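You operate a simulated robot arm through the tools that you are given. There is no shell and no other tool. Be economical: measure what you need, move in short steps, check, and stop when the job is done.

The job below is to be done with a simulated two-armed robot. You get a single attempt, and the scene is never put back.

TASK
Wipe up the spill on the top of the left table with the blue rag and put it back.
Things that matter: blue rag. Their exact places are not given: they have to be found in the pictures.

Only the result counts: the job must be done as asked and must still hold three seconds after the hand-in. Knocking over, shifting, dropping, spilling or breaking anything else fails it.

THE ROBOT
Two 6-joint arms with two-finger parallel grippers on one trunk, on a base that drives. Base frame: it is fixed to the floor where the robot stands at the start and does not move with it; the origin is under the middle of the robot, x ahead of it, y to its left, z up. Units: m, degrees, N and s.
The left shoulder is at the start at [0.06, 0.187, 1.147], the right one opposite. With the tool pointing down near the work surface each hand reaches from about 0.24 to 0.62 m from the robot's upright axis, wherever it stands, measured 20 degrees to its own side. Payload 1.57 kg a hand.
The TCP of each hand is the grasp point between the finger pads, 0.03 m short of the fingertips. In the tool frame z runs along the fingers and y along their closing line. Largest opening 0.11 m; finger width 0.024, thickness 0.012; the body of the gripper, 0.048 by 0.112 m, starts 0.078 m behind the TCP.
Orientation is that of the tool frame in the base frame, as a unit quaternion [x, y, z, w]. With the fingers straight down and closing along the base's y, the tool's x points along the base's -x, its y along +y and its z along -z.

THE INTERFACE
- The arms move only by the tool drive_tool. It takes "left_rows", "right_rows" or both (then of equal length, played together; a hand with none holds still); each is text: rows parted by semicolons, each of 7 numbers parted by spaces: the gripper command, from -1 (shut) to 1 (fully open), values between in proportion, then the shift along the tool's x, y, z in m, then the turn, a rotation vector about the tool's x, y, z in degrees. In form: hand dx dy dz rx ry rz; .... A call has 1 to 12 rows; each row shifts and turns the commanded pose from where the row before left it, along the tool's axes as they then stand. Each row takes 0.2 s and may step no farther than 0.05 m and 8.6 degrees from the row before; otherwise, or with a gripper value out of range, the whole call is refused. A pose out of reach is approached as far as the arm can. The call stops where the force on the tool passes 40 N (or 10 N more than at its start, if that is more) or the arm is blocked; 0.2 s more then pass. Each finger travels about 0.153 m/s and halts on what it meets, pressing with about 26 N; the grip force reading is that of the motor and also rises with nothing between the fingers. The clock runs only during rows and for 0.2 s after the last one: add rows that do not move to give the fingers time. The reply holds the time, the measured pose of the TCP, the force on the tool along the base axes, the opening and the grip force, in the units named above and with some noise, with the torque about the TCP (base axes, N m) and any sound that the robot's microphone picked up.
- Cameras (640 x 400 px; columns grow to the right, rows downward): "scene" is now at [0.0081, -0.0308, 1.6878]; the picture's right is [-0.39, -0.92, 0.00], its down [-0.71, 0.30, -0.63] and it looks along [0.58, -0.25, -0.77] (base axes); focal length 256 px, centre (320, 200). "left" rides on the left gripper at [0.07, -0.016, -0.141] in its tool frame; the picture's right is [0.23, 0.97, 0.00], its down [-0.86, 0.20, -0.48] and it looks along [-0.47, 0.11, 0.88] (tool axes); focal length 222 px, centre (320, 200). "right" rides on the right gripper at [0.07, 0.016, -0.141] in its tool frame; the picture's right is [-0.23, 0.97, 0.00], its down [-0.86, -0.20, -0.48] and it looks along [-0.47, -0.11, 0.88] (tool axes); focal length 222 px, centre (320, 200).
- get_image(camera): a new picture of that camera. The clock stands still meanwhile.
- raise_lower(by): slides the trunk up (or, below 0, down) by that many m; the arms and the scene camera ride with it, the base frame stays. It gives what a move gives, with no picture.
- drive_base(legs): drives the robot by 1 to 6 legs, each [ahead, left, turn to the left] in m, m and degrees, along the robot's own axes; the way and the turn of a leg run together, so that a leg with both is an arc; at most 1.5 m and 180 degrees a leg. The arms and the cameras ride along, it lands a little off, and it stops where it bumps. It gives what a move gives.
- aim_head(pan, tilt): turns the head with the scene camera to pan (to the left, within 86 degrees either way) and tilt (down, from -29 to 69), counted from straight ahead of the robot. It gives what a move gives.
- pixel_to_xyz(camera, pixels): there is no depth. For up to 12 entries [column, row, z] of the newest picture of that camera ("zoom" is the newest enlarged one), the place [x, y] in the base frame at which the ray of that pixel passes the height z, good to about 0.002 m. The clock stands still meanwhile.
- enlarge(camera, box): a new picture of the part [left, top, right, bottom] of that camera's present view, enlarged. The clock stands still meanwhile.
- finish_job(): hands the job in; it is judged then, once.

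Go step by step. Measure first, check grasps and placings, and put right what went wrong. The budget is 80 turns and 70 pictures, counting those below and the enlarged ones. Unless the task says otherwise, let go and move clear before handing in, and close with one line.

The tools are called after "Emit:" as name(argument=value, ...) on one line, values as JSON. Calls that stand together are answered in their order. drive_tool: Moves the arms, as the interface text tells. Its arguments: {"type":"object","properties":{"left_rows":{"type":"string"},"right_rows":{"type":"string"}},"required":[]} The other tools are called the same way: raise_lower (by) slides the trunk up or down; drive_base (legs) drives the base; aim_head (pan, tilt) turns the head that bears the scene camera; get_image (camera) takes a picture; pixel_to_xyz (camera, pixels) gives the place at which the rays of pixels pass given heights; enlarge (camera, box) takes an enlarged picture of a part of a camera's view; finish_job () hands the job in.

At the start:

```text
time: 0.0
left_ee_pos: [0.3435, 0.0236, 1.1034]
left_ee_rot: [0.0, 1.0, 0.0, 0.0]
left_contact_force: [0.1, 0.2, 0.1]
left_torque: [0.02, -0.01, 0.01]
left_finger_gap: 0.11
left_gripper_force: 0.0
right_ee_pos: [0.2468, -0.3232, 1.1628]
right_ee_rot: [-0.001, 1.0, 0.0, 0.0]
right_contact_force: [-0.5, -0.5, -0.9]
right_torque: [0.01, 0.01, 0.01]
right_finger_gap: 0.11
right_gripper_force: 0.1
trunk travel left (down, up): [-0.775, 0.215]
robot x, y, heading: [-0.0003, 0.0013, -0.2]
head pan, tilt: [-23.0, 50.7]
```

scene: 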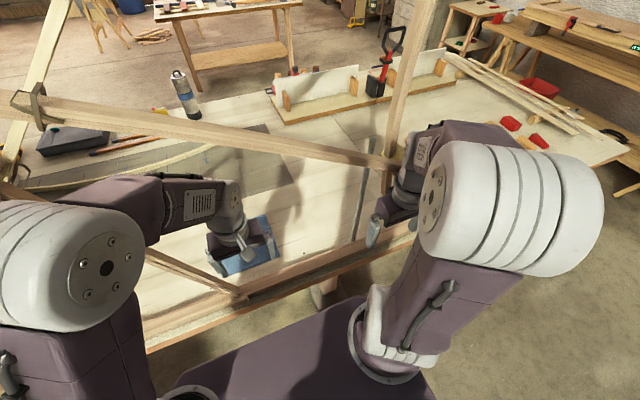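
right: 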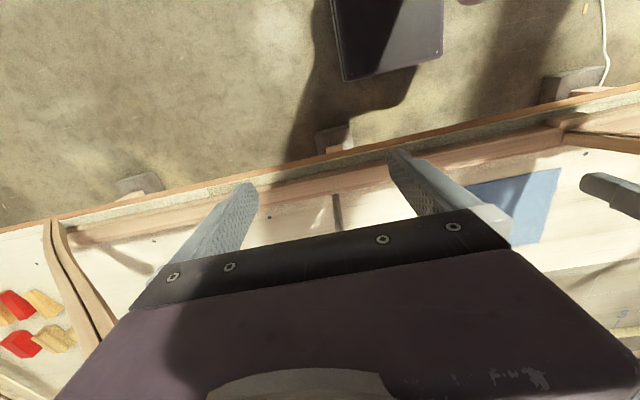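
left: 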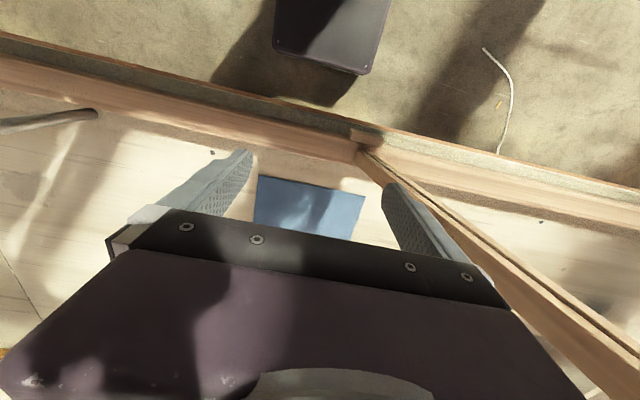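

The scene picture shows a blue rag near (240,260) on the table ahead, with a timber frame between the robot and the table. I'll look around for the spill and the tables.

Emit:
aim_head(pan=35, tilt=40)

Emit:
get_image(camera="scene")

Emit:
aim_head(pan=0, tilt=30)

Emit:
get_image(camera="scene")

```text
time: 1.3
left_ee_pos: [0.3428, 0.024, 1.1048]
left_ee_rot: [0.0, 1.0, 0.0, -0.001]
left_contact_force: [-0.5, 0.3, 0.7]
left_torque: [0.02, -0.01, -0.03]
left_finger_gap: 0.1098
left_gripper_force: 0.1
right_ee_pos: [0.2463, -0.3223, 1.1638]
right_ee_rot: [0.0, 1.0, 0.0, -0.002]
right_contact_force: [0.2, 0.8, -1.5]
right_torque: [0.03, 0.01, 0.01]
right_finger_gap: 0.11
right_gripper_force: 0.0
trunk travel left (down, up): [-0.775, 0.215]
robot x, y, heading: [0.0031, 0.0015, -0.1]
head pan, tilt: [35.0, 40.0]
```

```text
66 pictures are left
```

scene: 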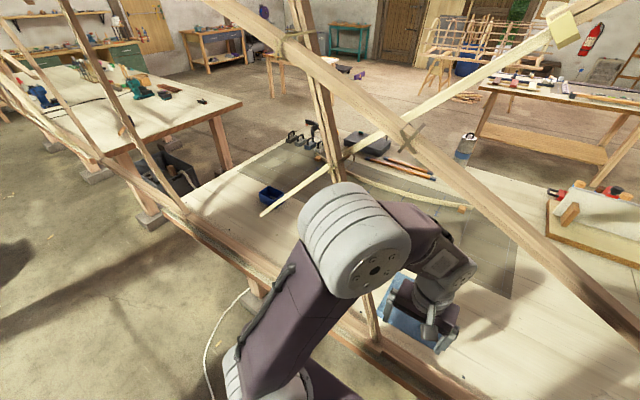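

```text
time: 2.3
left_ee_pos: [0.3427, 0.024, 1.1031]
left_ee_rot: [0.0, 1.0, -0.001, 0.0]
left_contact_force: [0.6, -0.3, 0.5]
left_torque: [0.03, 0.04, -0.01]
left_finger_gap: 0.11
left_gripper_force: 0.0
right_ee_pos: [0.2468, -0.3229, 1.164]
right_ee_rot: [0.0, 1.0, 0.001, 0.0]
right_contact_force: [-0.2, 0.0, -0.2]
right_torque: [0.02, 0.0, -0.02]
right_finger_gap: 0.1098
right_gripper_force: 0.1
trunk travel left (down, up): [-0.775, 0.215]
robot x, y, heading: [-0.0012, 0.0013, -0.1]
head pan, tilt: [0.0, 30.0]
```

```text
65 pictures are left
```

scene: 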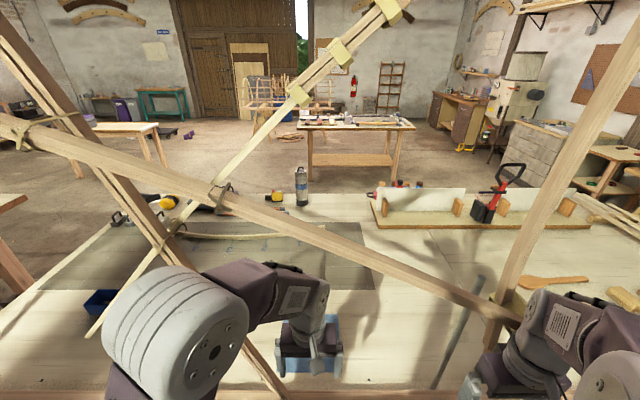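

A second table stands to the left (around (130,100) in the first picture). I'll look at it closely, and at the right side too.

Emit:
aim_head(pan=70, tilt=30)

Emit:
get_image(camera="scene")

Emit:
enlarge(camera="scene", box=[200, 80, 520, 280])

Emit:
aim_head(pan=-65, tilt=35)

Emit:
get_image(camera="scene")

```text
time: 3.7
left_ee_pos: [0.3436, 0.0239, 1.1031]
left_ee_rot: [0.0, 1.0, -0.001, 0.0]
left_contact_force: [-0.5, 0.7, 0.1]
left_torque: [-0.01, 0.01, 0.01]
left_finger_gap: 0.11
left_gripper_force: 0.1
right_ee_pos: [0.2472, -0.3215, 1.1636]
right_ee_rot: [-0.001, 1.0, -0.001, 0.0]
right_contact_force: [-0.2, 0.5, -0.3]
right_torque: [0.02, -0.04, 0.02]
right_finger_gap: 0.1096
right_gripper_force: 0.0
trunk travel left (down, up): [-0.775, 0.215]
robot x, y, heading: [0.0006, -0.0008, 0.1]
head pan, tilt: [70.0, 30.0]
```

```text
64 pictures are left
```

scene: 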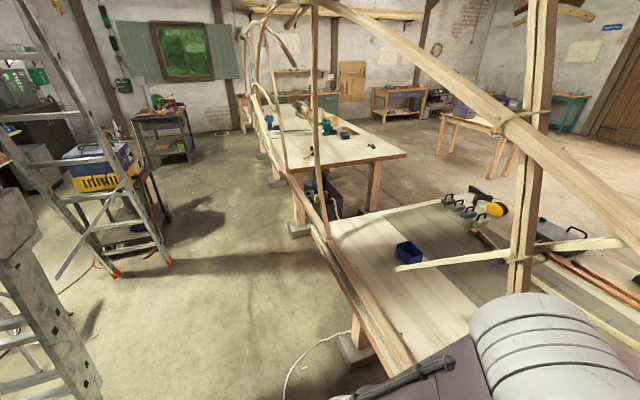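

```text
2.00 times, centred on (360, 180) of scene
```

zoom: 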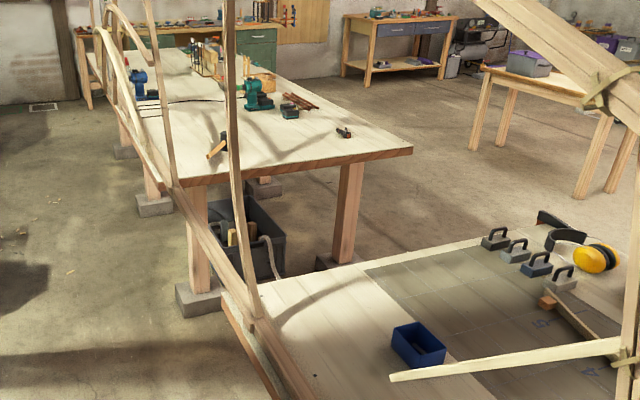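

```text
time: 5.9
left_ee_pos: [0.3429, 0.0217, 1.1043]
left_ee_rot: [-0.001, 1.0, 0.0, 0.0]
left_contact_force: [0.9, 0.2, -0.5]
left_torque: [-0.02, 0.04, -0.03]
left_finger_gap: 0.1099
left_gripper_force: 0.1
right_ee_pos: [0.2479, -0.3226, 1.1648]
right_ee_rot: [0.001, 1.0, 0.0, 0.0]
right_contact_force: [-0.5, 0.1, 0.4]
right_torque: [-0.01, 0.01, -0.02]
right_finger_gap: 0.1097
right_gripper_force: 0.1
trunk travel left (down, up): [-0.775, 0.215]
robot x, y, heading: [0.0011, 0.001, -0.1]
head pan, tilt: [-65.0, 35.0]
```

```text
62 pictures are left
```

scene: 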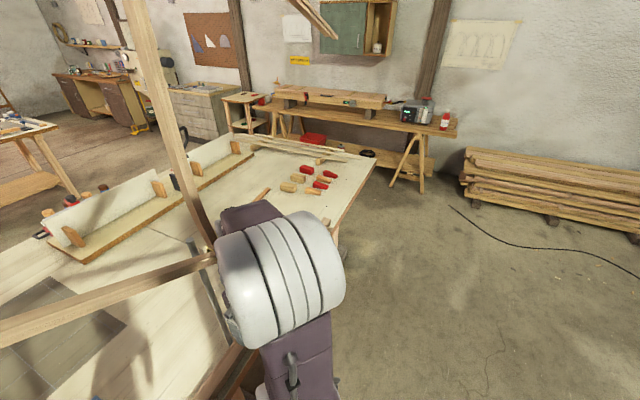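

The left table is the far one (y > 1.3 or so), and the blue sheet is under the left hand. I'll triangulate it with the two wrist pictures to get the table height.

Emit:
enlarge(camera="left", box=[200, 120, 440, 270])

Emit:
get_image(camera="right")

Emit:
get_image(camera="left")

Emit:
pixel_to_xyz(camera="left", pixels=[[258, 176, 0.8], [258, 176, 0.9], [258, 176, 1.0], [365, 195, 0.8], [365, 195, 0.9], [365, 195, 1.0], [365, 150, 0.9]])

Emit:
pixel_to_xyz(camera="right", pixels=[[561, 168, 0.8], [561, 168, 0.9], [561, 168, 1.0]])

```text
2.67 times, centred on (320, 195) of left
```

zoom: 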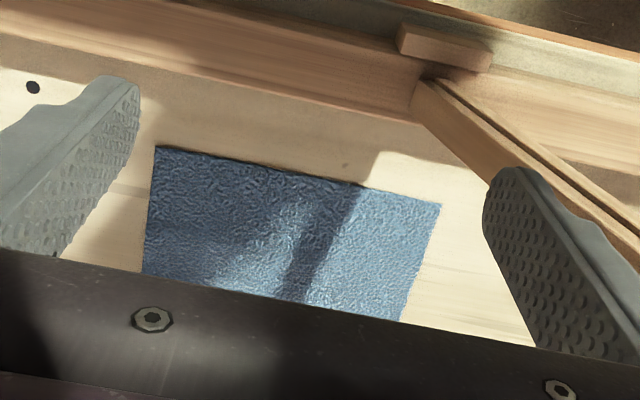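

```text
60 pictures are left
```

right: 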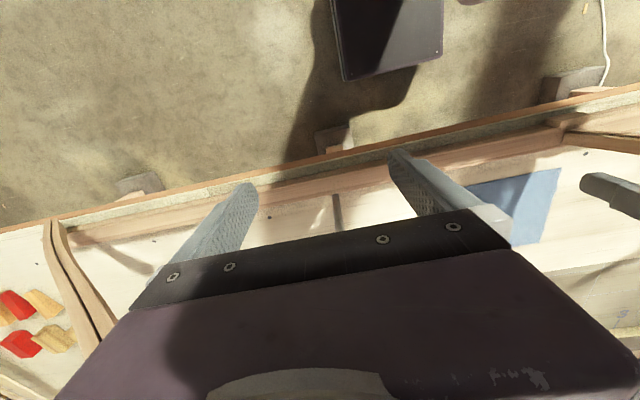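

```text
59 pictures are left
```

left: 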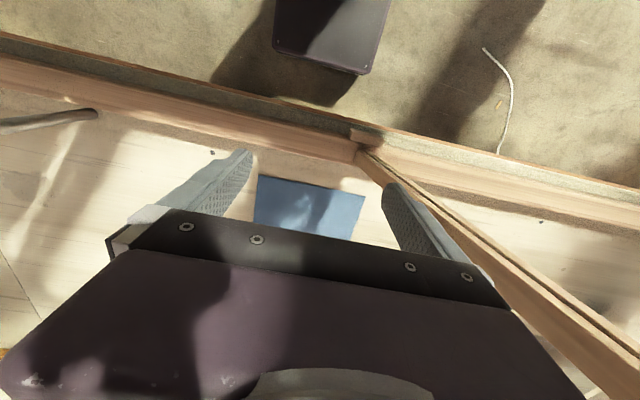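

```text
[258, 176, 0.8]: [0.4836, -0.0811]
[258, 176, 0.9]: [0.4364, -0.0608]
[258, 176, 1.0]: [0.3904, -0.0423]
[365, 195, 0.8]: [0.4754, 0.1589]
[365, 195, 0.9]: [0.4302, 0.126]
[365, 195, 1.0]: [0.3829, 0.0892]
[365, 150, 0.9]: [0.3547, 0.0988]
```

```text
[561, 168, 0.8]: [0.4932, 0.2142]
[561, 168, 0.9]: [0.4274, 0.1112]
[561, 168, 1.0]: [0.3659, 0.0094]
```

The rag lies at table height about 0.88, at x≈0.44 and beyond, y from −0.065 to 0.13, behind the tilted frame posts (plane x≈0.36). I'll zoom in from the head.

Emit:
aim_head(pan=0, tilt=60)

Emit:
get_image(camera="scene")

Emit:
enlarge(camera="scene", box=[220, 130, 420, 255])

```text
time: 7.2
left_ee_pos: [0.342, 0.0234, 1.1037]
left_ee_rot: [0.001, 1.0, 0.0, 0.0]
left_contact_force: [-0.1, 0.0, 0.1]
left_torque: [0.01, 0.02, 0.01]
left_finger_gap: 0.1099
left_gripper_force: 0.1
right_ee_pos: [0.2474, -0.3217, 1.1626]
right_ee_rot: [0.001, 1.0, 0.0, 0.0]
right_contact_force: [0.9, 0.9, -0.1]
right_torque: [0.0, -0.04, -0.04]
right_finger_gap: 0.1097
right_gripper_force: 0.1
trunk travel left (down, up): [-0.775, 0.215]
robot x, y, heading: [0.0013, -0.0003, -0.0]
head pan, tilt: [0.0, 60.0]
```

```text
58 pictures are left
```

scene: 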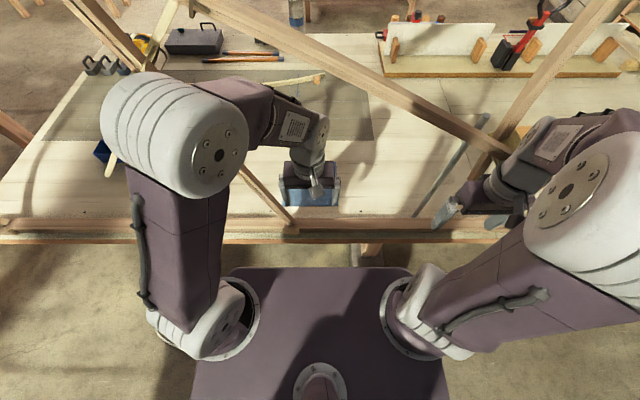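

```text
3.20 times, centred on (320, 192) of scene
```

zoom: 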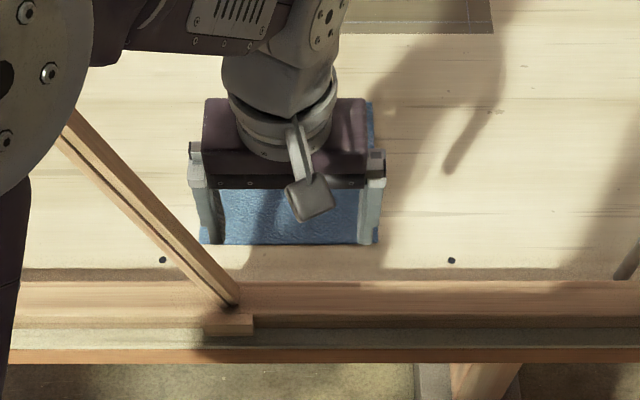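

Rag corners in the zoom are near (202,243), (380,244) and (371,102). I'll measure them along with the post base and the table edge.

Emit:
pixel_to_xyz(camera="zoom", pixels=[[202, 243, 0.88], [380, 244, 0.88], [371, 102, 0.88], [225, 303, 0.88], [300, 345, 0.88], [300, 285, 0.88]])

Emit:
pixel_to_xyz(camera="left", pixels=[[258, 176, 0.88], [365, 195, 0.88], [362, 150, 0.88], [300, 128, 0.88], [300, 155, 0.88]])

```text
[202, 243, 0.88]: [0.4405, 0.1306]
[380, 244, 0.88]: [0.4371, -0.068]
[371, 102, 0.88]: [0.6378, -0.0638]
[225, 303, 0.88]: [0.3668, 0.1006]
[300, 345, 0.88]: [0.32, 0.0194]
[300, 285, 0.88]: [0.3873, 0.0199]
```

```text
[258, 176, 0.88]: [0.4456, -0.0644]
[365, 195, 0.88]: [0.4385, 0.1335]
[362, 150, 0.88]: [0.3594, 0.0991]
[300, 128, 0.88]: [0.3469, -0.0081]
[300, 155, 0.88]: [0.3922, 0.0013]
```

The rag is about 0.2 × 0.2 m, centred at (0.54, 0.033), and lies square to the axes. Before I take it, I'll look for the spill on the left table.

Emit:
aim_head(pan=70, tilt=20)

Emit:
enlarge(camera="scene", box=[230, 120, 430, 245])

Emit:
pixel_to_xyz(camera="zoom", pixels=[[170, 300, 0.88], [560, 205, 0.88], [100, 100, 0.88]])

```text
time: 8.6
left_ee_pos: [0.3433, 0.0226, 1.1044]
left_ee_rot: [0.0, 1.0, 0.0, 0.0]
left_contact_force: [0.6, -0.3, -0.7]
left_torque: [0.01, -0.01, 0.04]
left_finger_gap: 0.11
left_gripper_force: 0.1
right_ee_pos: [0.2474, -0.3225, 1.1638]
right_ee_rot: [0.001, 1.0, 0.0, 0.001]
right_contact_force: [-0.2, 0.2, 0.8]
right_torque: [-0.02, -0.03, -0.03]
right_finger_gap: 0.1102
right_gripper_force: 0.2
trunk travel left (down, up): [-0.775, 0.215]
robot x, y, heading: [0.0018, -0.0015, -0.1]
head pan, tilt: [70.0, 20.0]
```

```text
3.20 times, centred on (330, 182) of scene
```

zoom: 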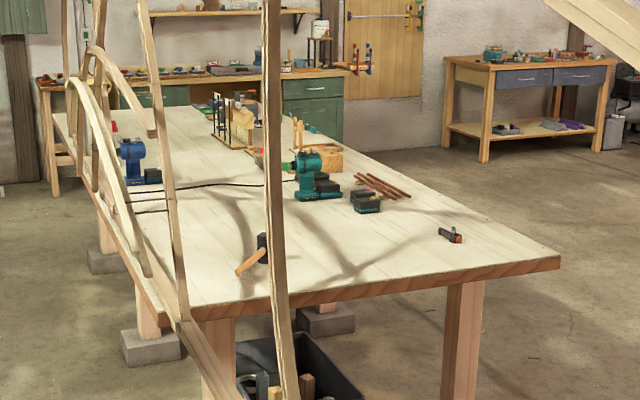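

```text
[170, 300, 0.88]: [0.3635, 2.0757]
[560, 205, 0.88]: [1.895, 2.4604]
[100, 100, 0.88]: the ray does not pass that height
```

No spill can be made out from here, only shadows and a cable on the left table, so I'll need to get closer. I'll get the rag first, shifting the robot 0.15 m right so that the left arm goes straight through the frame opening, clear of the tilted post.

Emit:
drive_base(legs=[[0, -0.15, 0]])

Emit:
raise_lower(by=-0.06)

Emit:
aim_head(pan=5, tilt=50)

Emit:
get_image(camera="scene")

```text
time: 10.1
left_ee_pos: [0.3358, -0.1193, 1.1029]
left_ee_rot: [0.0, 1.0, 0.0, -0.002]
left_contact_force: [-0.4, -0.1, 0.1]
left_torque: [-0.02, 0.02, -0.03]
left_finger_gap: 0.1101
left_gripper_force: 0.1
right_ee_pos: [0.2414, -0.467, 1.1651]
right_ee_rot: [0.002, 1.0, -0.002, 0.001]
right_contact_force: [0.7, -0.7, 0.1]
right_torque: [-0.02, 0.02, -0.03]
right_finger_gap: 0.1099
right_gripper_force: 0.0
trunk travel left (down, up): [-0.775, 0.215]
robot x, y, heading: [-0.0026, -0.1504, 0.1]
head pan, tilt: [70.0, 20.0]
stopped in leg 1: the robot was blocked; the commanded pose is now the measured one
```

```text
time: 11.1
left_ee_pos: [0.3417, -0.1249, 1.0421]
left_ee_rot: [0.0, 1.0, 0.002, -0.004]
left_contact_force: [-0.4, 0.9, -0.8]
left_torque: [0.05, 0.0, -0.01]
left_finger_gap: 0.1101
left_gripper_force: 0.0
right_ee_pos: [0.2457, -0.4711, 1.1029]
right_ee_rot: [0.002, 1.0, 0.0, 0.0]
right_contact_force: [-0.1, -0.2, 1.4]
right_torque: [0.0, 0.03, 0.0]
right_finger_gap: 0.1098
right_gripper_force: 0.1
trunk travel left (down, up): [-0.715, 0.275]
robot x, y, heading: [0.0026, -0.1516, 0.2]
head pan, tilt: [70.0, 20.0]
```

```text
time: 12.4
left_ee_pos: [0.3405, -0.1245, 1.0412]
left_ee_rot: [0.0, 1.0, 0.001, -0.003]
left_contact_force: [-0.1, 1.1, 0.5]
left_torque: [0.02, -0.01, 0.0]
left_finger_gap: 0.1098
left_gripper_force: 0.1
right_ee_pos: [0.245, -0.471, 1.1036]
right_ee_rot: [0.001, 1.0, 0.0, -0.001]
right_contact_force: [-0.2, 0.7, 0.4]
right_torque: [0.02, 0.03, 0.02]
right_finger_gap: 0.11
right_gripper_force: 0.0
trunk travel left (down, up): [-0.715, 0.275]
robot x, y, heading: [0.0022, -0.1471, -0.2]
head pan, tilt: [5.0, 50.0]
```

```text
55 pictures are left
```

scene: 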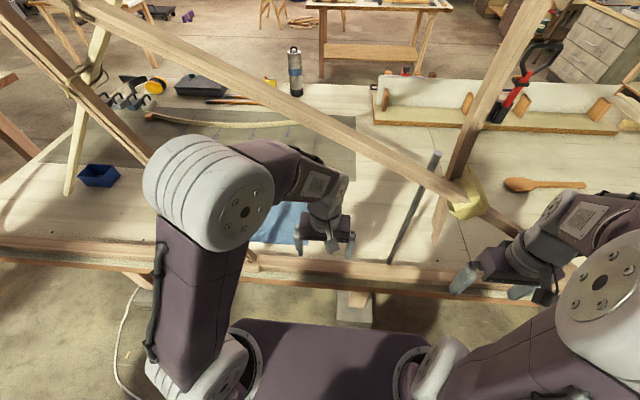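

The drive stopped at its end with a "blocked" note but no forces show. The rag is still in place at (275,225). Now the left hand moves over the rag, forward 0.20 and left 0.157, at z≈1.04.

Emit:
drive_tool(left_rows="1 0 0.04 0 0 0 0; 1 0 0.04 0 0 0 0; 1 0 0.04 0 0 0 0; 1 0 0.037 0 0 0 0; 1 -0.04 0 0 0 0 0; 1 -0.04 0 0 0 0 0; 1 -0.04 0 0 0 0 0; 1 -0.04 0 0 0 0 0; 1 -0.04 0 0 0 0 0")

Emit:
get_image(camera="scene")

Emit:
get_image(camera="left")

```text
time: 14.4
left_ee_pos: [0.5452, 0.0343, 1.0407]
left_ee_rot: [0.0, 1.0, 0.001, -0.005]
left_contact_force: [-0.3, 0.5, -1.0]
left_torque: [0.02, 0.04, 0.03]
left_finger_gap: 0.1099
left_gripper_force: 0.1
right_ee_pos: [0.2479, -0.4709, 1.1037]
right_ee_rot: [0.001, 1.0, 0.0, -0.001]
right_contact_force: [0.1, 0.3, 0.1]
right_torque: [0.02, 0.01, -0.04]
right_finger_gap: 0.11
right_gripper_force: 0.1
trunk travel left (down, up): [-0.715, 0.275]
robot x, y, heading: [-0.0006, -0.1497, 0.1]
head pan, tilt: [5.0, 50.0]
```

```text
54 pictures are left
```

scene: 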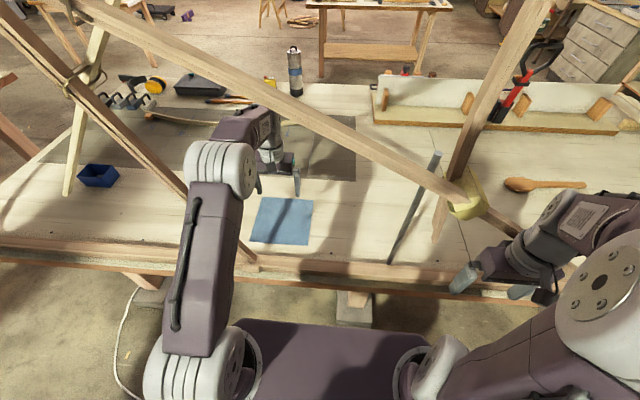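

```text
53 pictures are left
```

left: 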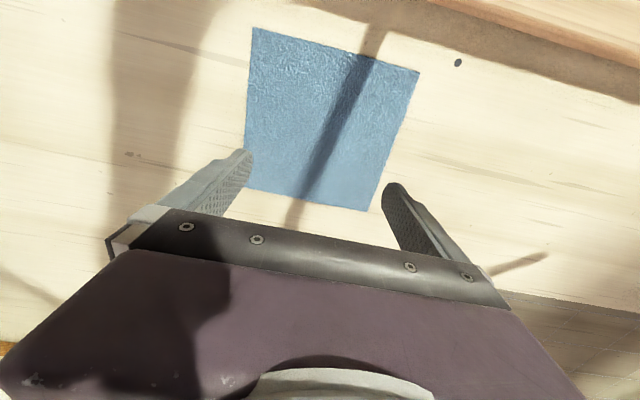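

The arm passed the opening cleanly and the whole rag is visible in both views. I'll measure its corners from both pictures.

Emit:
pixel_to_xyz(camera="left", pixels=[[253, 28, 0.88], [419, 72, 0.88], [370, 210, 0.88], [247, 188, 0.88], [253, 28, 0.86], [419, 72, 0.86], [370, 210, 0.86], [247, 188, 0.86]])

Emit:
pixel_to_xyz(camera="scene", pixels=[[250, 241, 0.88], [308, 245, 0.88], [312, 200, 0.88], [262, 197, 0.88], [250, 241, 0.86], [308, 245, 0.86], [312, 200, 0.86], [262, 197, 0.86]])

Emit:
enlarge(camera="left", box=[200, 10, 440, 160])

```text
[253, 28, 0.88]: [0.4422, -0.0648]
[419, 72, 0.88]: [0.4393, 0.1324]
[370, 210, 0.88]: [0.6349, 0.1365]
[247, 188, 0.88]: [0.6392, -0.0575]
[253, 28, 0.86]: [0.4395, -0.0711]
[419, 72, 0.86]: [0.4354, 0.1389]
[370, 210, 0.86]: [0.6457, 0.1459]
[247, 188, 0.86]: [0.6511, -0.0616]
```

```text
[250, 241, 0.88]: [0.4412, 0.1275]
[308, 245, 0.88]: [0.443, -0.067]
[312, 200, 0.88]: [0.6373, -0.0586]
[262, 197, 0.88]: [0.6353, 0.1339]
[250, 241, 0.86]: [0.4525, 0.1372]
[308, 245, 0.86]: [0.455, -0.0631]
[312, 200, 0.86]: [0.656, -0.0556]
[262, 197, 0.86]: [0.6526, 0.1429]
```

```text
2.67 times, centred on (320, 85) of left
```

zoom: 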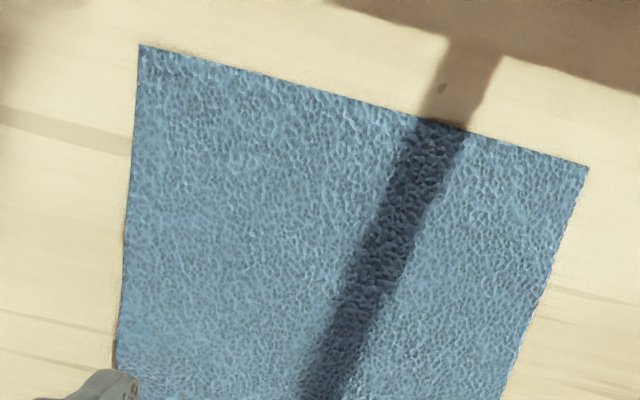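

Both cameras agree: table z = 0.88, rag centre (0.539, 0.035), square to the axes. I'll lower with fingers about 0.08 apart until the tips just touch the cloth.

Emit:
drive_tool(left_rows="0.45 0.006 0 0.04 0 0 0; 0.45 0 0 0.04 0 0 0; 0.45 0 0 0.03 0 0 0; 0.45 0 0 0.012 0 0 0; 0.45 0 0 0.003 0 0 0; 0.45 0 0 0.003 0 0 0; 0.45 0 0 0 0 0 0")

Emit:
get_image(camera="left")

```text
time: 16.1
left_ee_pos: [0.5329, 0.0342, 0.9152]
left_ee_rot: [-0.001, 1.0, 0.001, -0.002]
left_contact_force: [0.2, 0.5, 0.6]
left_torque: [-0.02, -0.02, -0.02]
left_finger_gap: 0.0798
left_gripper_force: 0.1
right_ee_pos: [0.2463, -0.4695, 1.1038]
right_ee_rot: [0.002, 1.0, 0.0, 0.0]
right_contact_force: [-0.1, 0.6, 0.1]
right_torque: [0.0, -0.02, 0.01]
right_finger_gap: 0.1098
right_gripper_force: 0.1
trunk travel left (down, up): [-0.715, 0.275]
robot x, y, heading: [-0.0028, -0.1477, 0.0]
head pan, tilt: [5.0, 50.0]
```

```text
51 pictures are left
```

left: 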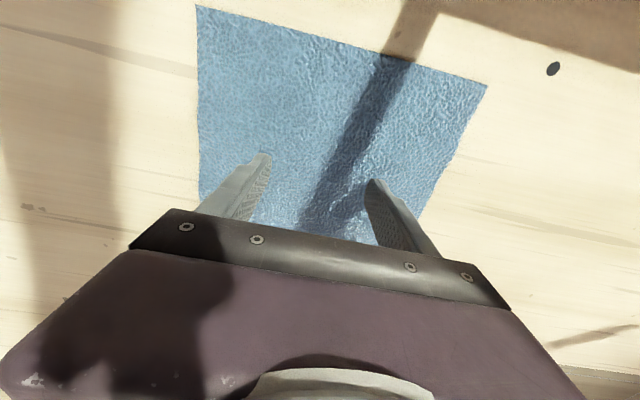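

The fingers are just above the cloth with no contact force yet. I'll press down in small steps.

Emit:
drive_tool(left_rows="0.45 0 0 0.002 0 0 0; 0.45 0 0 0.002 0 0 0; 0.45 0 0 0.001 0 0 0; 0.45 0 0 0 0 0 0")

```text
time: 17.1
left_ee_pos: [0.5331, 0.0333, 0.9119]
left_ee_rot: [0.0, 1.0, 0.0, 0.001]
left_contact_force: [1.6, 1.7, 25.3]
left_torque: [-1.02, 0.01, 0.04]
left_finger_gap: 0.0782
left_gripper_force: 0.1
right_ee_pos: [0.2432, -0.4715, 1.1033]
right_ee_rot: [0.001, 1.0, -0.001, 0.001]
right_contact_force: [0.4, 0.5, -0.2]
right_torque: [0.0, -0.02, -0.02]
right_finger_gap: 0.1102
right_gripper_force: 0.1
trunk travel left (down, up): [-0.715, 0.275]
robot x, y, heading: [0.0004, -0.1475, -0.4]
head pan, tilt: [5.0, 50.0]
```

Contact at 25 N and z≈0.912. I'll close now so the cloth bunches between the fingers.

Emit:
drive_tool(left_rows="-0.2 0 0 -0.001 0 0 0; -0.6 0 0 0 0 0 0; -1 0 0 0 0 0 0; -1 0 0 0 0 0 0; -1 0 0 0 0 0 0")

Emit:
get_image(camera="left")

```text
time: 18.2
left_ee_pos: [0.5317, 0.0327, 0.9123]
left_ee_rot: [0.0, 1.0, 0.002, -0.001]
left_contact_force: [0.1, 1.0, 20.4]
left_torque: [-0.09, -0.05, -0.01]
left_finger_gap: 0.0024
left_gripper_force: 23.7
right_ee_pos: [0.2438, -0.4709, 1.104]
right_ee_rot: [0.001, 1.0, 0.001, 0.001]
right_contact_force: [0.3, 0.1, -0.1]
right_torque: [0.0, -0.01, 0.02]
right_finger_gap: 0.1102
right_gripper_force: 0.1
trunk travel left (down, up): [-0.715, 0.275]
robot x, y, heading: [0.0028, -0.1466, 0.0]
head pan, tilt: [5.0, 50.0]
```

```text
50 pictures are left
```

left: 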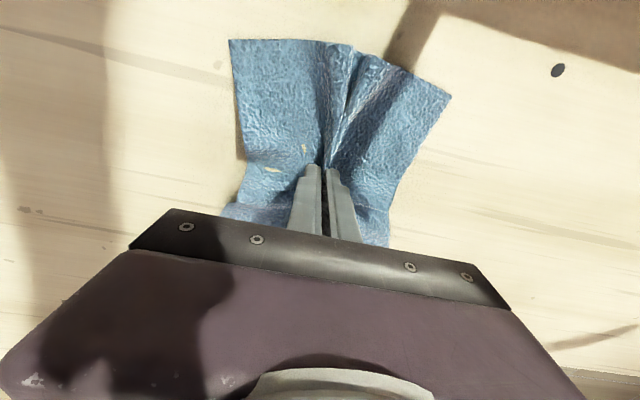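

The cloth bunched between the fingers (gap 2.4 mm). I'll lift it and check.

Emit:
drive_tool(left_rows="-1 0 0 -0.02 0 0 0; -1 0 0 -0.04 0 0 0; -1 0 0 -0.04 0 0 0; -1 0 0 -0.03 0 0 0; -1 0 0 0 0 0 0")

Emit:
get_image(camera="scene")

```text
time: 19.4
left_ee_pos: [0.5352, 0.0346, 1.0402]
left_ee_rot: [0.0, 1.0, 0.0, -0.002]
left_contact_force: [-1.2, 0.3, 0.6]
left_torque: [0.02, -0.01, 0.0]
left_finger_gap: 0.0024
left_gripper_force: 24.4
right_ee_pos: [0.246, -0.4715, 1.1045]
right_ee_rot: [0.001, 1.0, 0.0, 0.0]
right_contact_force: [-0.5, 0.6, 0.1]
right_torque: [0.0, -0.02, 0.0]
right_finger_gap: 0.1101
right_gripper_force: 0.1
trunk travel left (down, up): [-0.715, 0.275]
robot x, y, heading: [-0.0019, -0.1482, 0.0]
head pan, tilt: [5.0, 50.0]
```

```text
49 pictures are left
```

scene: 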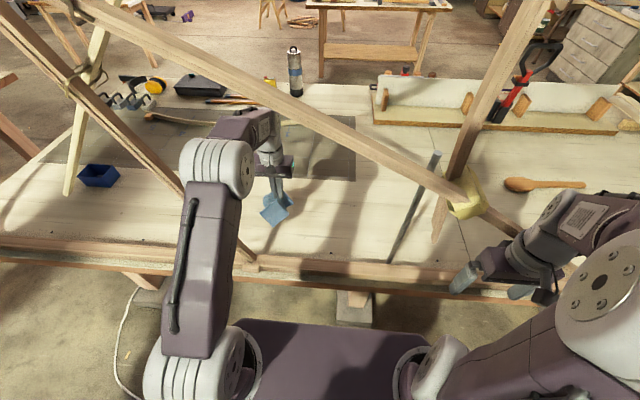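

The rag is held, hanging at (275,210). I'll lift it a bit more, pull the arm back through the opening and back the base away.

Emit:
drive_tool(left_rows="-1 0 0 -0.03 0 0 0; -1 0 0 -0.03 0 0 0; -1 0.04 -0.01 0 0 0 0; -1 0.04 -0.02 0 0 0 0; -1 0.04 -0.03 0 0 0 0; -1 0.04 -0.03 0 0 0 0; -1 0.04 -0.03 0 0 0 0; -1 0 0 0 0 0 0")

Emit:
drive_base(legs=[[-0.2, 0, 0]])

Emit:
aim_head(pan=60, tilt=45)

Emit:
get_image(camera="scene")

```text
time: 21.2
left_ee_pos: [0.3343, -0.0835, 1.0994]
left_ee_rot: [0.0, 1.0, 0.001, -0.002]
left_contact_force: [1.2, 0.2, 0.2]
left_torque: [-0.02, 0.02, -0.02]
left_finger_gap: 0.0022
left_gripper_force: 24.3
right_ee_pos: [0.2476, -0.4712, 1.104]
right_ee_rot: [0.001, 1.0, 0.0, 0.0]
right_contact_force: [0.1, -0.5, 0.0]
right_torque: [-0.03, 0.03, 0.02]
right_finger_gap: 0.1101
right_gripper_force: 0.1
trunk travel left (down, up): [-0.715, 0.275]
robot x, y, heading: [-0.0017, -0.1492, -0.3]
head pan, tilt: [5.0, 50.0]
```

```text
time: 22.9
left_ee_pos: [0.1322, -0.0835, 1.0999]
left_ee_rot: [-0.002, 1.0, 0.001, -0.003]
left_contact_force: [-0.8, 0.2, -0.4]
left_torque: [0.03, 0.01, 0.0]
left_finger_gap: 0.0025
left_gripper_force: 23.2
right_ee_pos: [0.046, -0.4696, 1.1022]
right_ee_rot: [-0.001, 1.0, 0.0, 0.0]
right_contact_force: [0.1, -1.0, -0.6]
right_torque: [0.0, 0.03, 0.02]
right_finger_gap: 0.1101
right_gripper_force: 0.1
trunk travel left (down, up): [-0.715, 0.275]
robot x, y, heading: [-0.2026, -0.1475, -0.0]
head pan, tilt: [5.0, 50.0]
```

```text
time: 24.1
left_ee_pos: [0.1303, -0.0828, 1.1017]
left_ee_rot: [-0.002, 1.0, 0.001, -0.002]
left_contact_force: [0.2, -0.7, 0.1]
left_torque: [0.04, -0.01, -0.01]
left_finger_gap: 0.0023
left_gripper_force: 23.3
right_ee_pos: [0.0448, -0.4696, 1.1039]
right_ee_rot: [-0.001, 1.0, 0.0, 0.0]
right_contact_force: [0.4, 0.5, 0.2]
right_torque: [-0.02, -0.02, 0.06]
right_finger_gap: 0.1101
right_gripper_force: 0.0
trunk travel left (down, up): [-0.715, 0.275]
robot x, y, heading: [-0.2036, -0.1473, 0.4]
head pan, tilt: [60.0, 45.0]
```

```text
48 pictures are left
```

scene: 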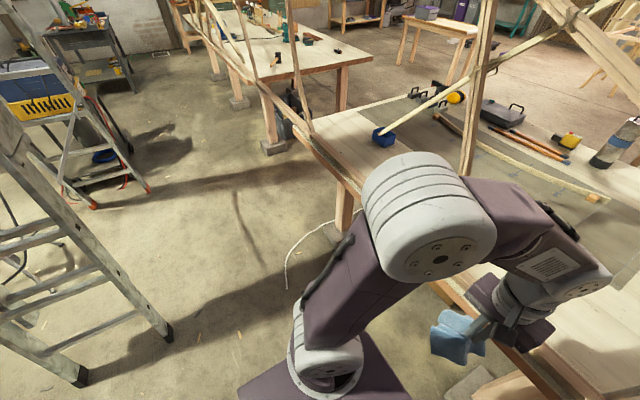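

The rag is out. Two ladders stand to the left; I'll measure their feet (168,338), (82,380), (150,190) and (95,206), the left table's legs, and the front rail to find the corridor.

Emit:
pixel_to_xyz(camera="scene", pixels=[[168, 338, 0], [82, 380, 0], [150, 190, 0], [95, 206, 0], [270, 150, 0.1], [240, 105, 0.1], [286, 288, 0], [250, 80, 0.88], [375, 53, 0.88], [325, 235, 0], [312, 132, 0.88]])

Emit:
enlarge(camera="scene", box=[170, 0, 410, 150])

```text
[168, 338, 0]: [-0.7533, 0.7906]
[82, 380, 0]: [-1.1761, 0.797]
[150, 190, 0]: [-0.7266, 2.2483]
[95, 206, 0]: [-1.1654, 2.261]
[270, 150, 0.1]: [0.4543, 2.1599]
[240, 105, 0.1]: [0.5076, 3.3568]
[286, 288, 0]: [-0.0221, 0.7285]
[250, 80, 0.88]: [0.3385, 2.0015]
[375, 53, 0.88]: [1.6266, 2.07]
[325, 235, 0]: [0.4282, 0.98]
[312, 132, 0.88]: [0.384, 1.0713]
```

```text
2.67 times, centred on (290, 75) of scene
```

zoom: 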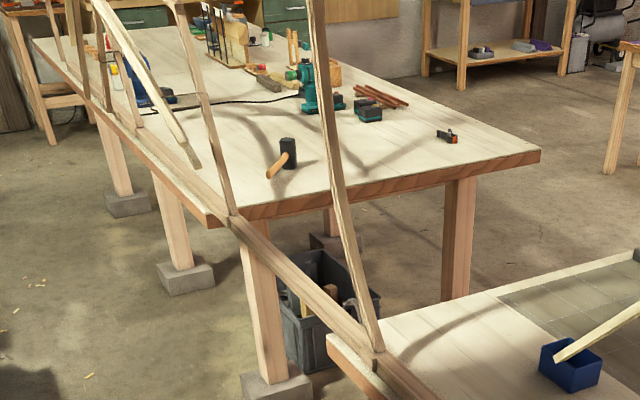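

The corridor at x≈−0.2 is free: ladders at x < −0.72, table edge at 0.33. I'll strafe left 1.5 m and look again.

Emit:
drive_base(legs=[[0, 1.5, 0], [0, 0.4, 0]])

Emit:
aim_head(pan=40, tilt=35)

Emit:
get_image(camera="scene")

```text
time: 33.6
left_ee_pos: [0.086, 1.8276, 1.0995]
left_ee_rot: [-0.02, 1.0, 0.002, -0.003]
left_contact_force: [-0.1, -0.1, 0.0]
left_torque: [-0.01, 0.0, -0.03]
left_finger_gap: 0.0026
left_gripper_force: 23.5
right_ee_pos: [0.0139, 1.4377, 1.1037]
right_ee_rot: [-0.019, 1.0, 0.0, 0.0]
right_contact_force: [0.1, 0.5, 0.4]
right_torque: [-0.02, 0.01, 0.0]
right_finger_gap: 0.11
right_gripper_force: 0.1
trunk travel left (down, up): [-0.715, 0.275]
robot x, y, heading: [-0.2432, 1.7508, 2.1]
head pan, tilt: [60.0, 45.0]
```

```text
time: 34.5
left_ee_pos: [0.0859, 1.828, 1.1009]
left_ee_rot: [-0.019, 1.0, 0.0, -0.003]
left_contact_force: [-0.3, -0.1, -0.6]
left_torque: [-0.02, 0.0, 0.0]
left_finger_gap: 0.0024
left_gripper_force: 23.3
right_ee_pos: [0.0139, 1.4385, 1.1043]
right_ee_rot: [-0.018, 1.0, 0.0, 0.0]
right_contact_force: [-0.6, 0.6, -0.2]
right_torque: [0.01, -0.02, -0.05]
right_finger_gap: 0.1098
right_gripper_force: 0.2
trunk travel left (down, up): [-0.715, 0.275]
robot x, y, heading: [-0.2457, 1.7536, 2.3]
head pan, tilt: [40.0, 35.0]
```

```text
46 pictures are left
```

scene: 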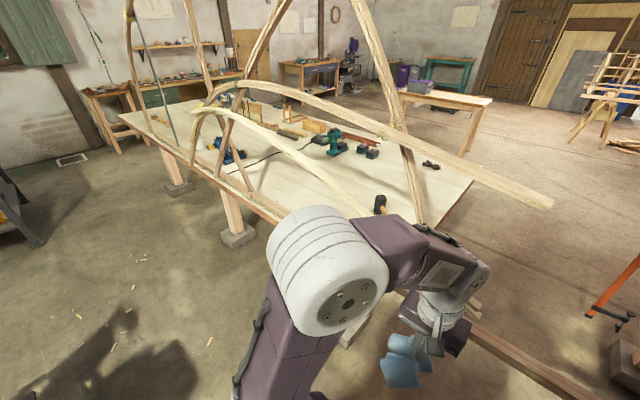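

No spill is visible yet because the arm hides part of the table. I'll go 0.8 m further left, turning slightly to correct the heading, and look straight on.

Emit:
drive_base(legs=[[0.03, 0.8, -2]])

Emit:
aim_head(pan=25, tilt=38)

Emit:
get_image(camera="scene")

Emit:
aim_head(pan=-25, tilt=38)

Emit:
get_image(camera="scene")

```text
time: 38.8
left_ee_pos: [0.1058, 2.6353, 1.1008]
left_ee_rot: [0.0, 1.0, 0.002, -0.002]
left_contact_force: [-0.5, -0.9, 0.2]
left_torque: [0.04, 0.0, 0.0]
left_finger_gap: 0.0023
left_gripper_force: 23.8
right_ee_pos: [0.0181, 2.2484, 1.1037]
right_ee_rot: [0.001, 1.0, 0.0, 0.0]
right_contact_force: [-1.2, -0.2, 0.2]
right_torque: [0.02, 0.04, 0.04]
right_finger_gap: 0.1098
right_gripper_force: 0.1
trunk travel left (down, up): [-0.715, 0.275]
robot x, y, heading: [-0.2288, 2.5719, -0.1]
head pan, tilt: [40.0, 35.0]
```

```text
time: 39.6
left_ee_pos: [0.1057, 2.6358, 1.1008]
left_ee_rot: [0.0, 1.0, 0.001, -0.002]
left_contact_force: [-1.2, -0.1, -0.2]
left_torque: [0.0, 0.01, 0.06]
left_finger_gap: 0.0021
left_gripper_force: 23.7
right_ee_pos: [0.0184, 2.2486, 1.103]
right_ee_rot: [0.001, 1.0, 0.0, -0.001]
right_contact_force: [1.2, -0.1, -0.5]
right_torque: [-0.01, -0.05, 0.01]
right_finger_gap: 0.11
right_gripper_force: 0.0
trunk travel left (down, up): [-0.715, 0.275]
robot x, y, heading: [-0.2277, 2.5749, -0.2]
head pan, tilt: [25.0, 38.0]
```

```text
45 pictures are left
```

scene: 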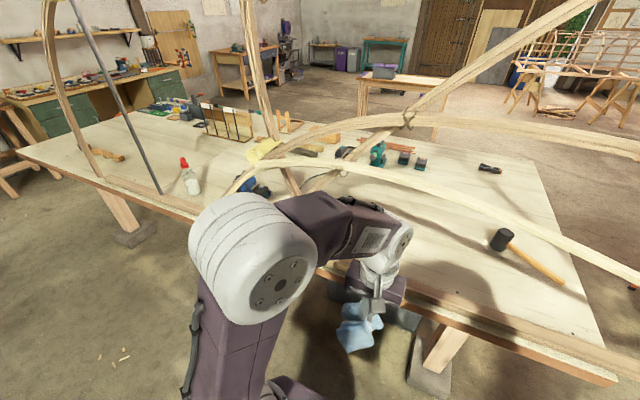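

```text
time: 40.8
left_ee_pos: [0.106, 2.6349, 1.1008]
left_ee_rot: [0.001, 1.0, 0.001, -0.002]
left_contact_force: [0.7, 0.3, 0.2]
left_torque: [-0.02, 0.0, 0.0]
left_finger_gap: 0.0025
left_gripper_force: 23.7
right_ee_pos: [0.0177, 2.2491, 1.1039]
right_ee_rot: [0.001, 1.0, 0.0, 0.0]
right_contact_force: [0.2, 0.1, 0.2]
right_torque: [-0.03, -0.04, -0.01]
right_finger_gap: 0.1099
right_gripper_force: 0.0
trunk travel left (down, up): [-0.715, 0.275]
robot x, y, heading: [-0.2273, 2.5686, 0.1]
head pan, tilt: [-25.0, 38.0]
```

```text
44 pictures are left
```

scene: 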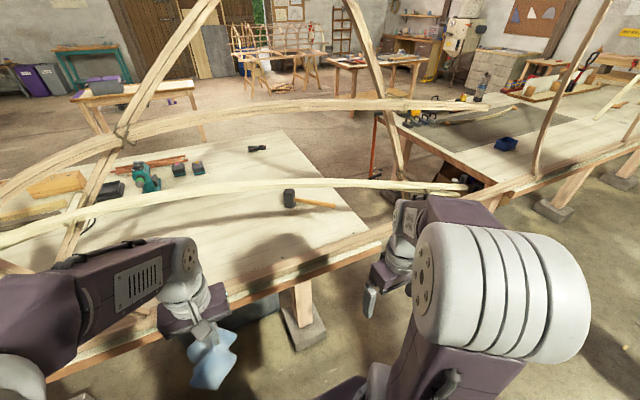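

The white bottle with the red cap at (190,178) and the area around it look interesting. I'll enlarge that part.

Emit:
aim_head(pan=40, tilt=30)

Emit:
enlarge(camera="scene", box=[130, 110, 450, 310])

Emit:
aim_head(pan=0, tilt=45)

Emit:
enlarge(camera="scene", box=[160, 0, 480, 200])

```text
time: 42.1
left_ee_pos: [0.1049, 2.6342, 1.1004]
left_ee_rot: [0.0, 1.0, 0.001, -0.002]
left_contact_force: [-0.2, 0.0, 0.6]
left_torque: [-0.04, -0.02, -0.02]
left_finger_gap: 0.0026
left_gripper_force: 24.2
right_ee_pos: [0.019, 2.2474, 1.1029]
right_ee_rot: [0.001, 1.0, -0.001, 0.0]
right_contact_force: [0.1, -0.4, 0.0]
right_torque: [-0.01, 0.0, 0.0]
right_finger_gap: 0.1101
right_gripper_force: 0.1
trunk travel left (down, up): [-0.715, 0.275]
robot x, y, heading: [-0.2315, 2.5698, 0.1]
head pan, tilt: [40.0, 30.0]
```

```text
2.00 times, centred on (290, 210) of scene
```

zoom: 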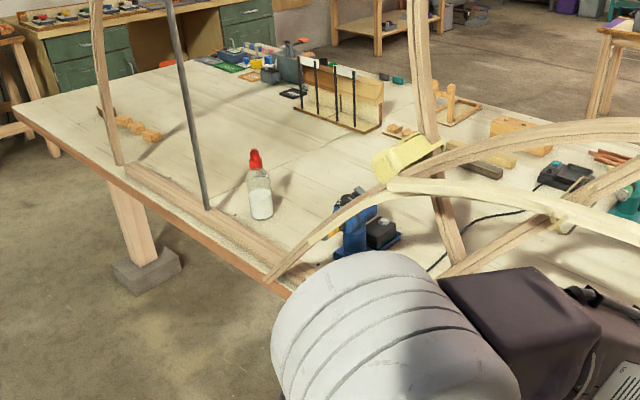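

```text
time: 43.2
left_ee_pos: [0.1055, 2.6354, 1.1002]
left_ee_rot: [-0.001, 1.0, 0.001, -0.003]
left_contact_force: [0.5, -0.3, -0.3]
left_torque: [-0.01, 0.0, 0.01]
left_finger_gap: 0.0024
left_gripper_force: 23.3
right_ee_pos: [0.0173, 2.2478, 1.105]
right_ee_rot: [0.001, 1.0, 0.0, 0.0]
right_contact_force: [0.2, -0.4, -0.2]
right_torque: [0.03, 0.04, 0.03]
right_finger_gap: 0.1098
right_gripper_force: 0.0
trunk travel left (down, up): [-0.715, 0.275]
robot x, y, heading: [-0.2295, 2.57, 0.0]
head pan, tilt: [0.0, 45.0]
```

```text
2.00 times, centred on (320, 100) of scene
```

zoom: 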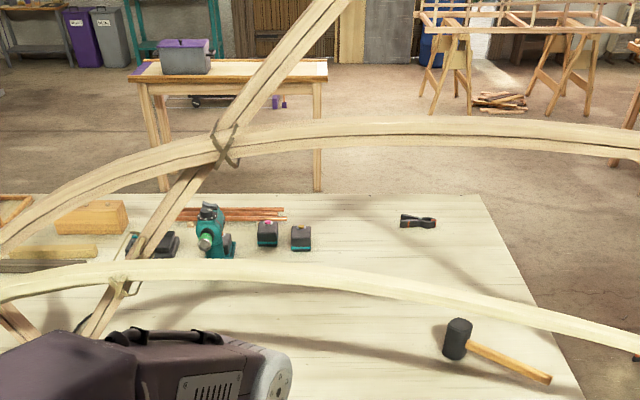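

No spill shows there, but the front strip is still hidden by the arm. I'll take the full view and the left wrist view.

Emit:
get_image(camera="scene")

Emit:
get_image(camera="left")

Emit:
get_image(camera="right")

```text
41 pictures are left
```

scene: 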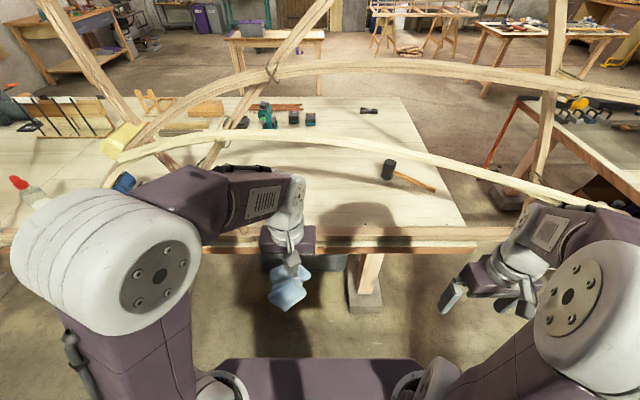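

```text
40 pictures are left
```

left: 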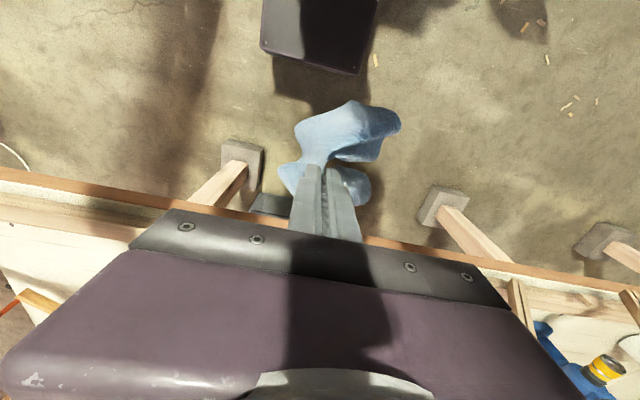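

```text
39 pictures are left
```

right: 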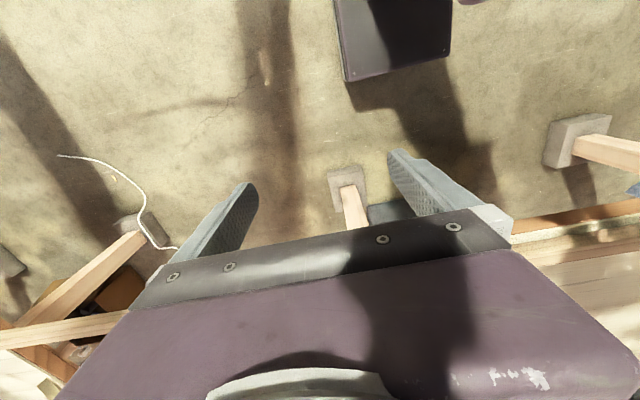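

The left wrist picture shows a whitish rounded patch near (610,330), beside the blue vise. I'll enlarge that and measure it.

Emit:
enlarge(camera="left", box=[480, 250, 640, 400])

Emit:
pixel_to_xyz(camera="left", pixels=[[590, 330, 0.88], [639, 315, 0.88], [610, 370, 0.88], [540, 280, 0.88]])

```text
2.67 times, centred on (560, 325) of left
```

zoom: 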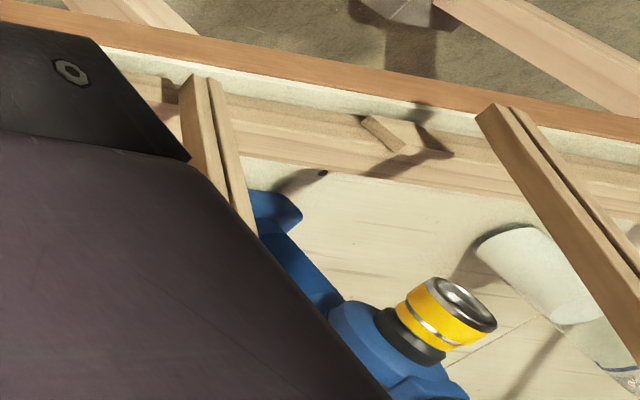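

```text
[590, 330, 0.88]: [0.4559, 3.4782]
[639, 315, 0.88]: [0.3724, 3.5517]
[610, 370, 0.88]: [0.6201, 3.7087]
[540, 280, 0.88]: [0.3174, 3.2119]
```

That patch is just the bottle's base, so not a spill. I'll drive another 0.8 m left and look back at the hidden strip and the far end.

Emit:
drive_base(legs=[[0, 0.8, 0]])

Emit:
aim_head(pan=-30, tilt=40)

Emit:
get_image(camera="scene")

Emit:
aim_head(pan=15, tilt=40)

Emit:
get_image(camera="scene")

```text
time: 47.4
left_ee_pos: [0.1039, 3.422, 1.1002]
left_ee_rot: [-0.005, 1.0, 0.003, -0.003]
left_contact_force: [0.5, 0.1, -0.3]
left_torque: [-0.01, 0.01, -0.02]
left_finger_gap: 0.0026
left_gripper_force: 24.0
right_ee_pos: [0.0188, 3.0347, 1.1035]
right_ee_rot: [-0.004, 1.0, 0.0, 0.0]
right_contact_force: [-0.2, 0.2, -0.5]
right_torque: [0.02, 0.03, 0.0]
right_finger_gap: 0.11
right_gripper_force: 0.1
trunk travel left (down, up): [-0.715, 0.275]
robot x, y, heading: [-0.2299, 3.3582, 0.4]
head pan, tilt: [0.0, 45.0]
```

```text
time: 48.4
left_ee_pos: [0.1039, 3.4231, 1.0997]
left_ee_rot: [-0.005, 1.0, 0.002, -0.003]
left_contact_force: [-0.4, -0.4, 0.1]
left_torque: [0.02, 0.04, 0.03]
left_finger_gap: 0.0024
left_gripper_force: 23.8
right_ee_pos: [0.0192, 3.035, 1.1036]
right_ee_rot: [-0.003, 1.0, 0.0, 0.0]
right_contact_force: [0.8, 0.0, 0.0]
right_torque: [-0.03, 0.05, 0.02]
right_finger_gap: 0.1103
right_gripper_force: 0.0
trunk travel left (down, up): [-0.715, 0.275]
robot x, y, heading: [-0.2313, 3.3546, 0.2]
head pan, tilt: [-30.0, 40.0]
```

```text
37 pictures are left
```

scene: 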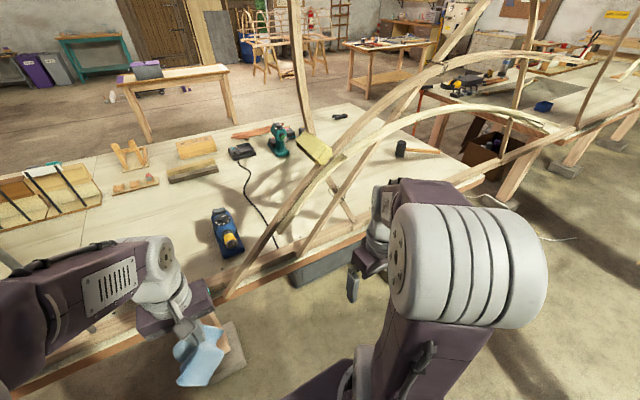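

```text
time: 49.5
left_ee_pos: [0.1025, 3.4227, 1.1001]
left_ee_rot: [-0.005, 1.0, 0.002, -0.002]
left_contact_force: [-0.4, 0.4, 0.1]
left_torque: [0.02, 0.01, -0.02]
left_finger_gap: 0.0025
left_gripper_force: 23.7
right_ee_pos: [0.0191, 3.0356, 1.1035]
right_ee_rot: [-0.003, 1.0, 0.0, 0.0]
right_contact_force: [0.4, -0.8, -0.1]
right_torque: [0.0, 0.01, 0.02]
right_finger_gap: 0.1099
right_gripper_force: 0.0
trunk travel left (down, up): [-0.715, 0.275]
robot x, y, heading: [-0.2304, 3.3558, 0.3]
head pan, tilt: [15.0, 40.0]
```

```text
36 pictures are left
```

scene: 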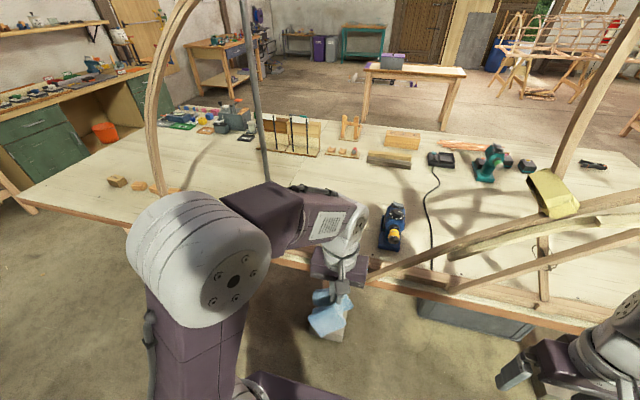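

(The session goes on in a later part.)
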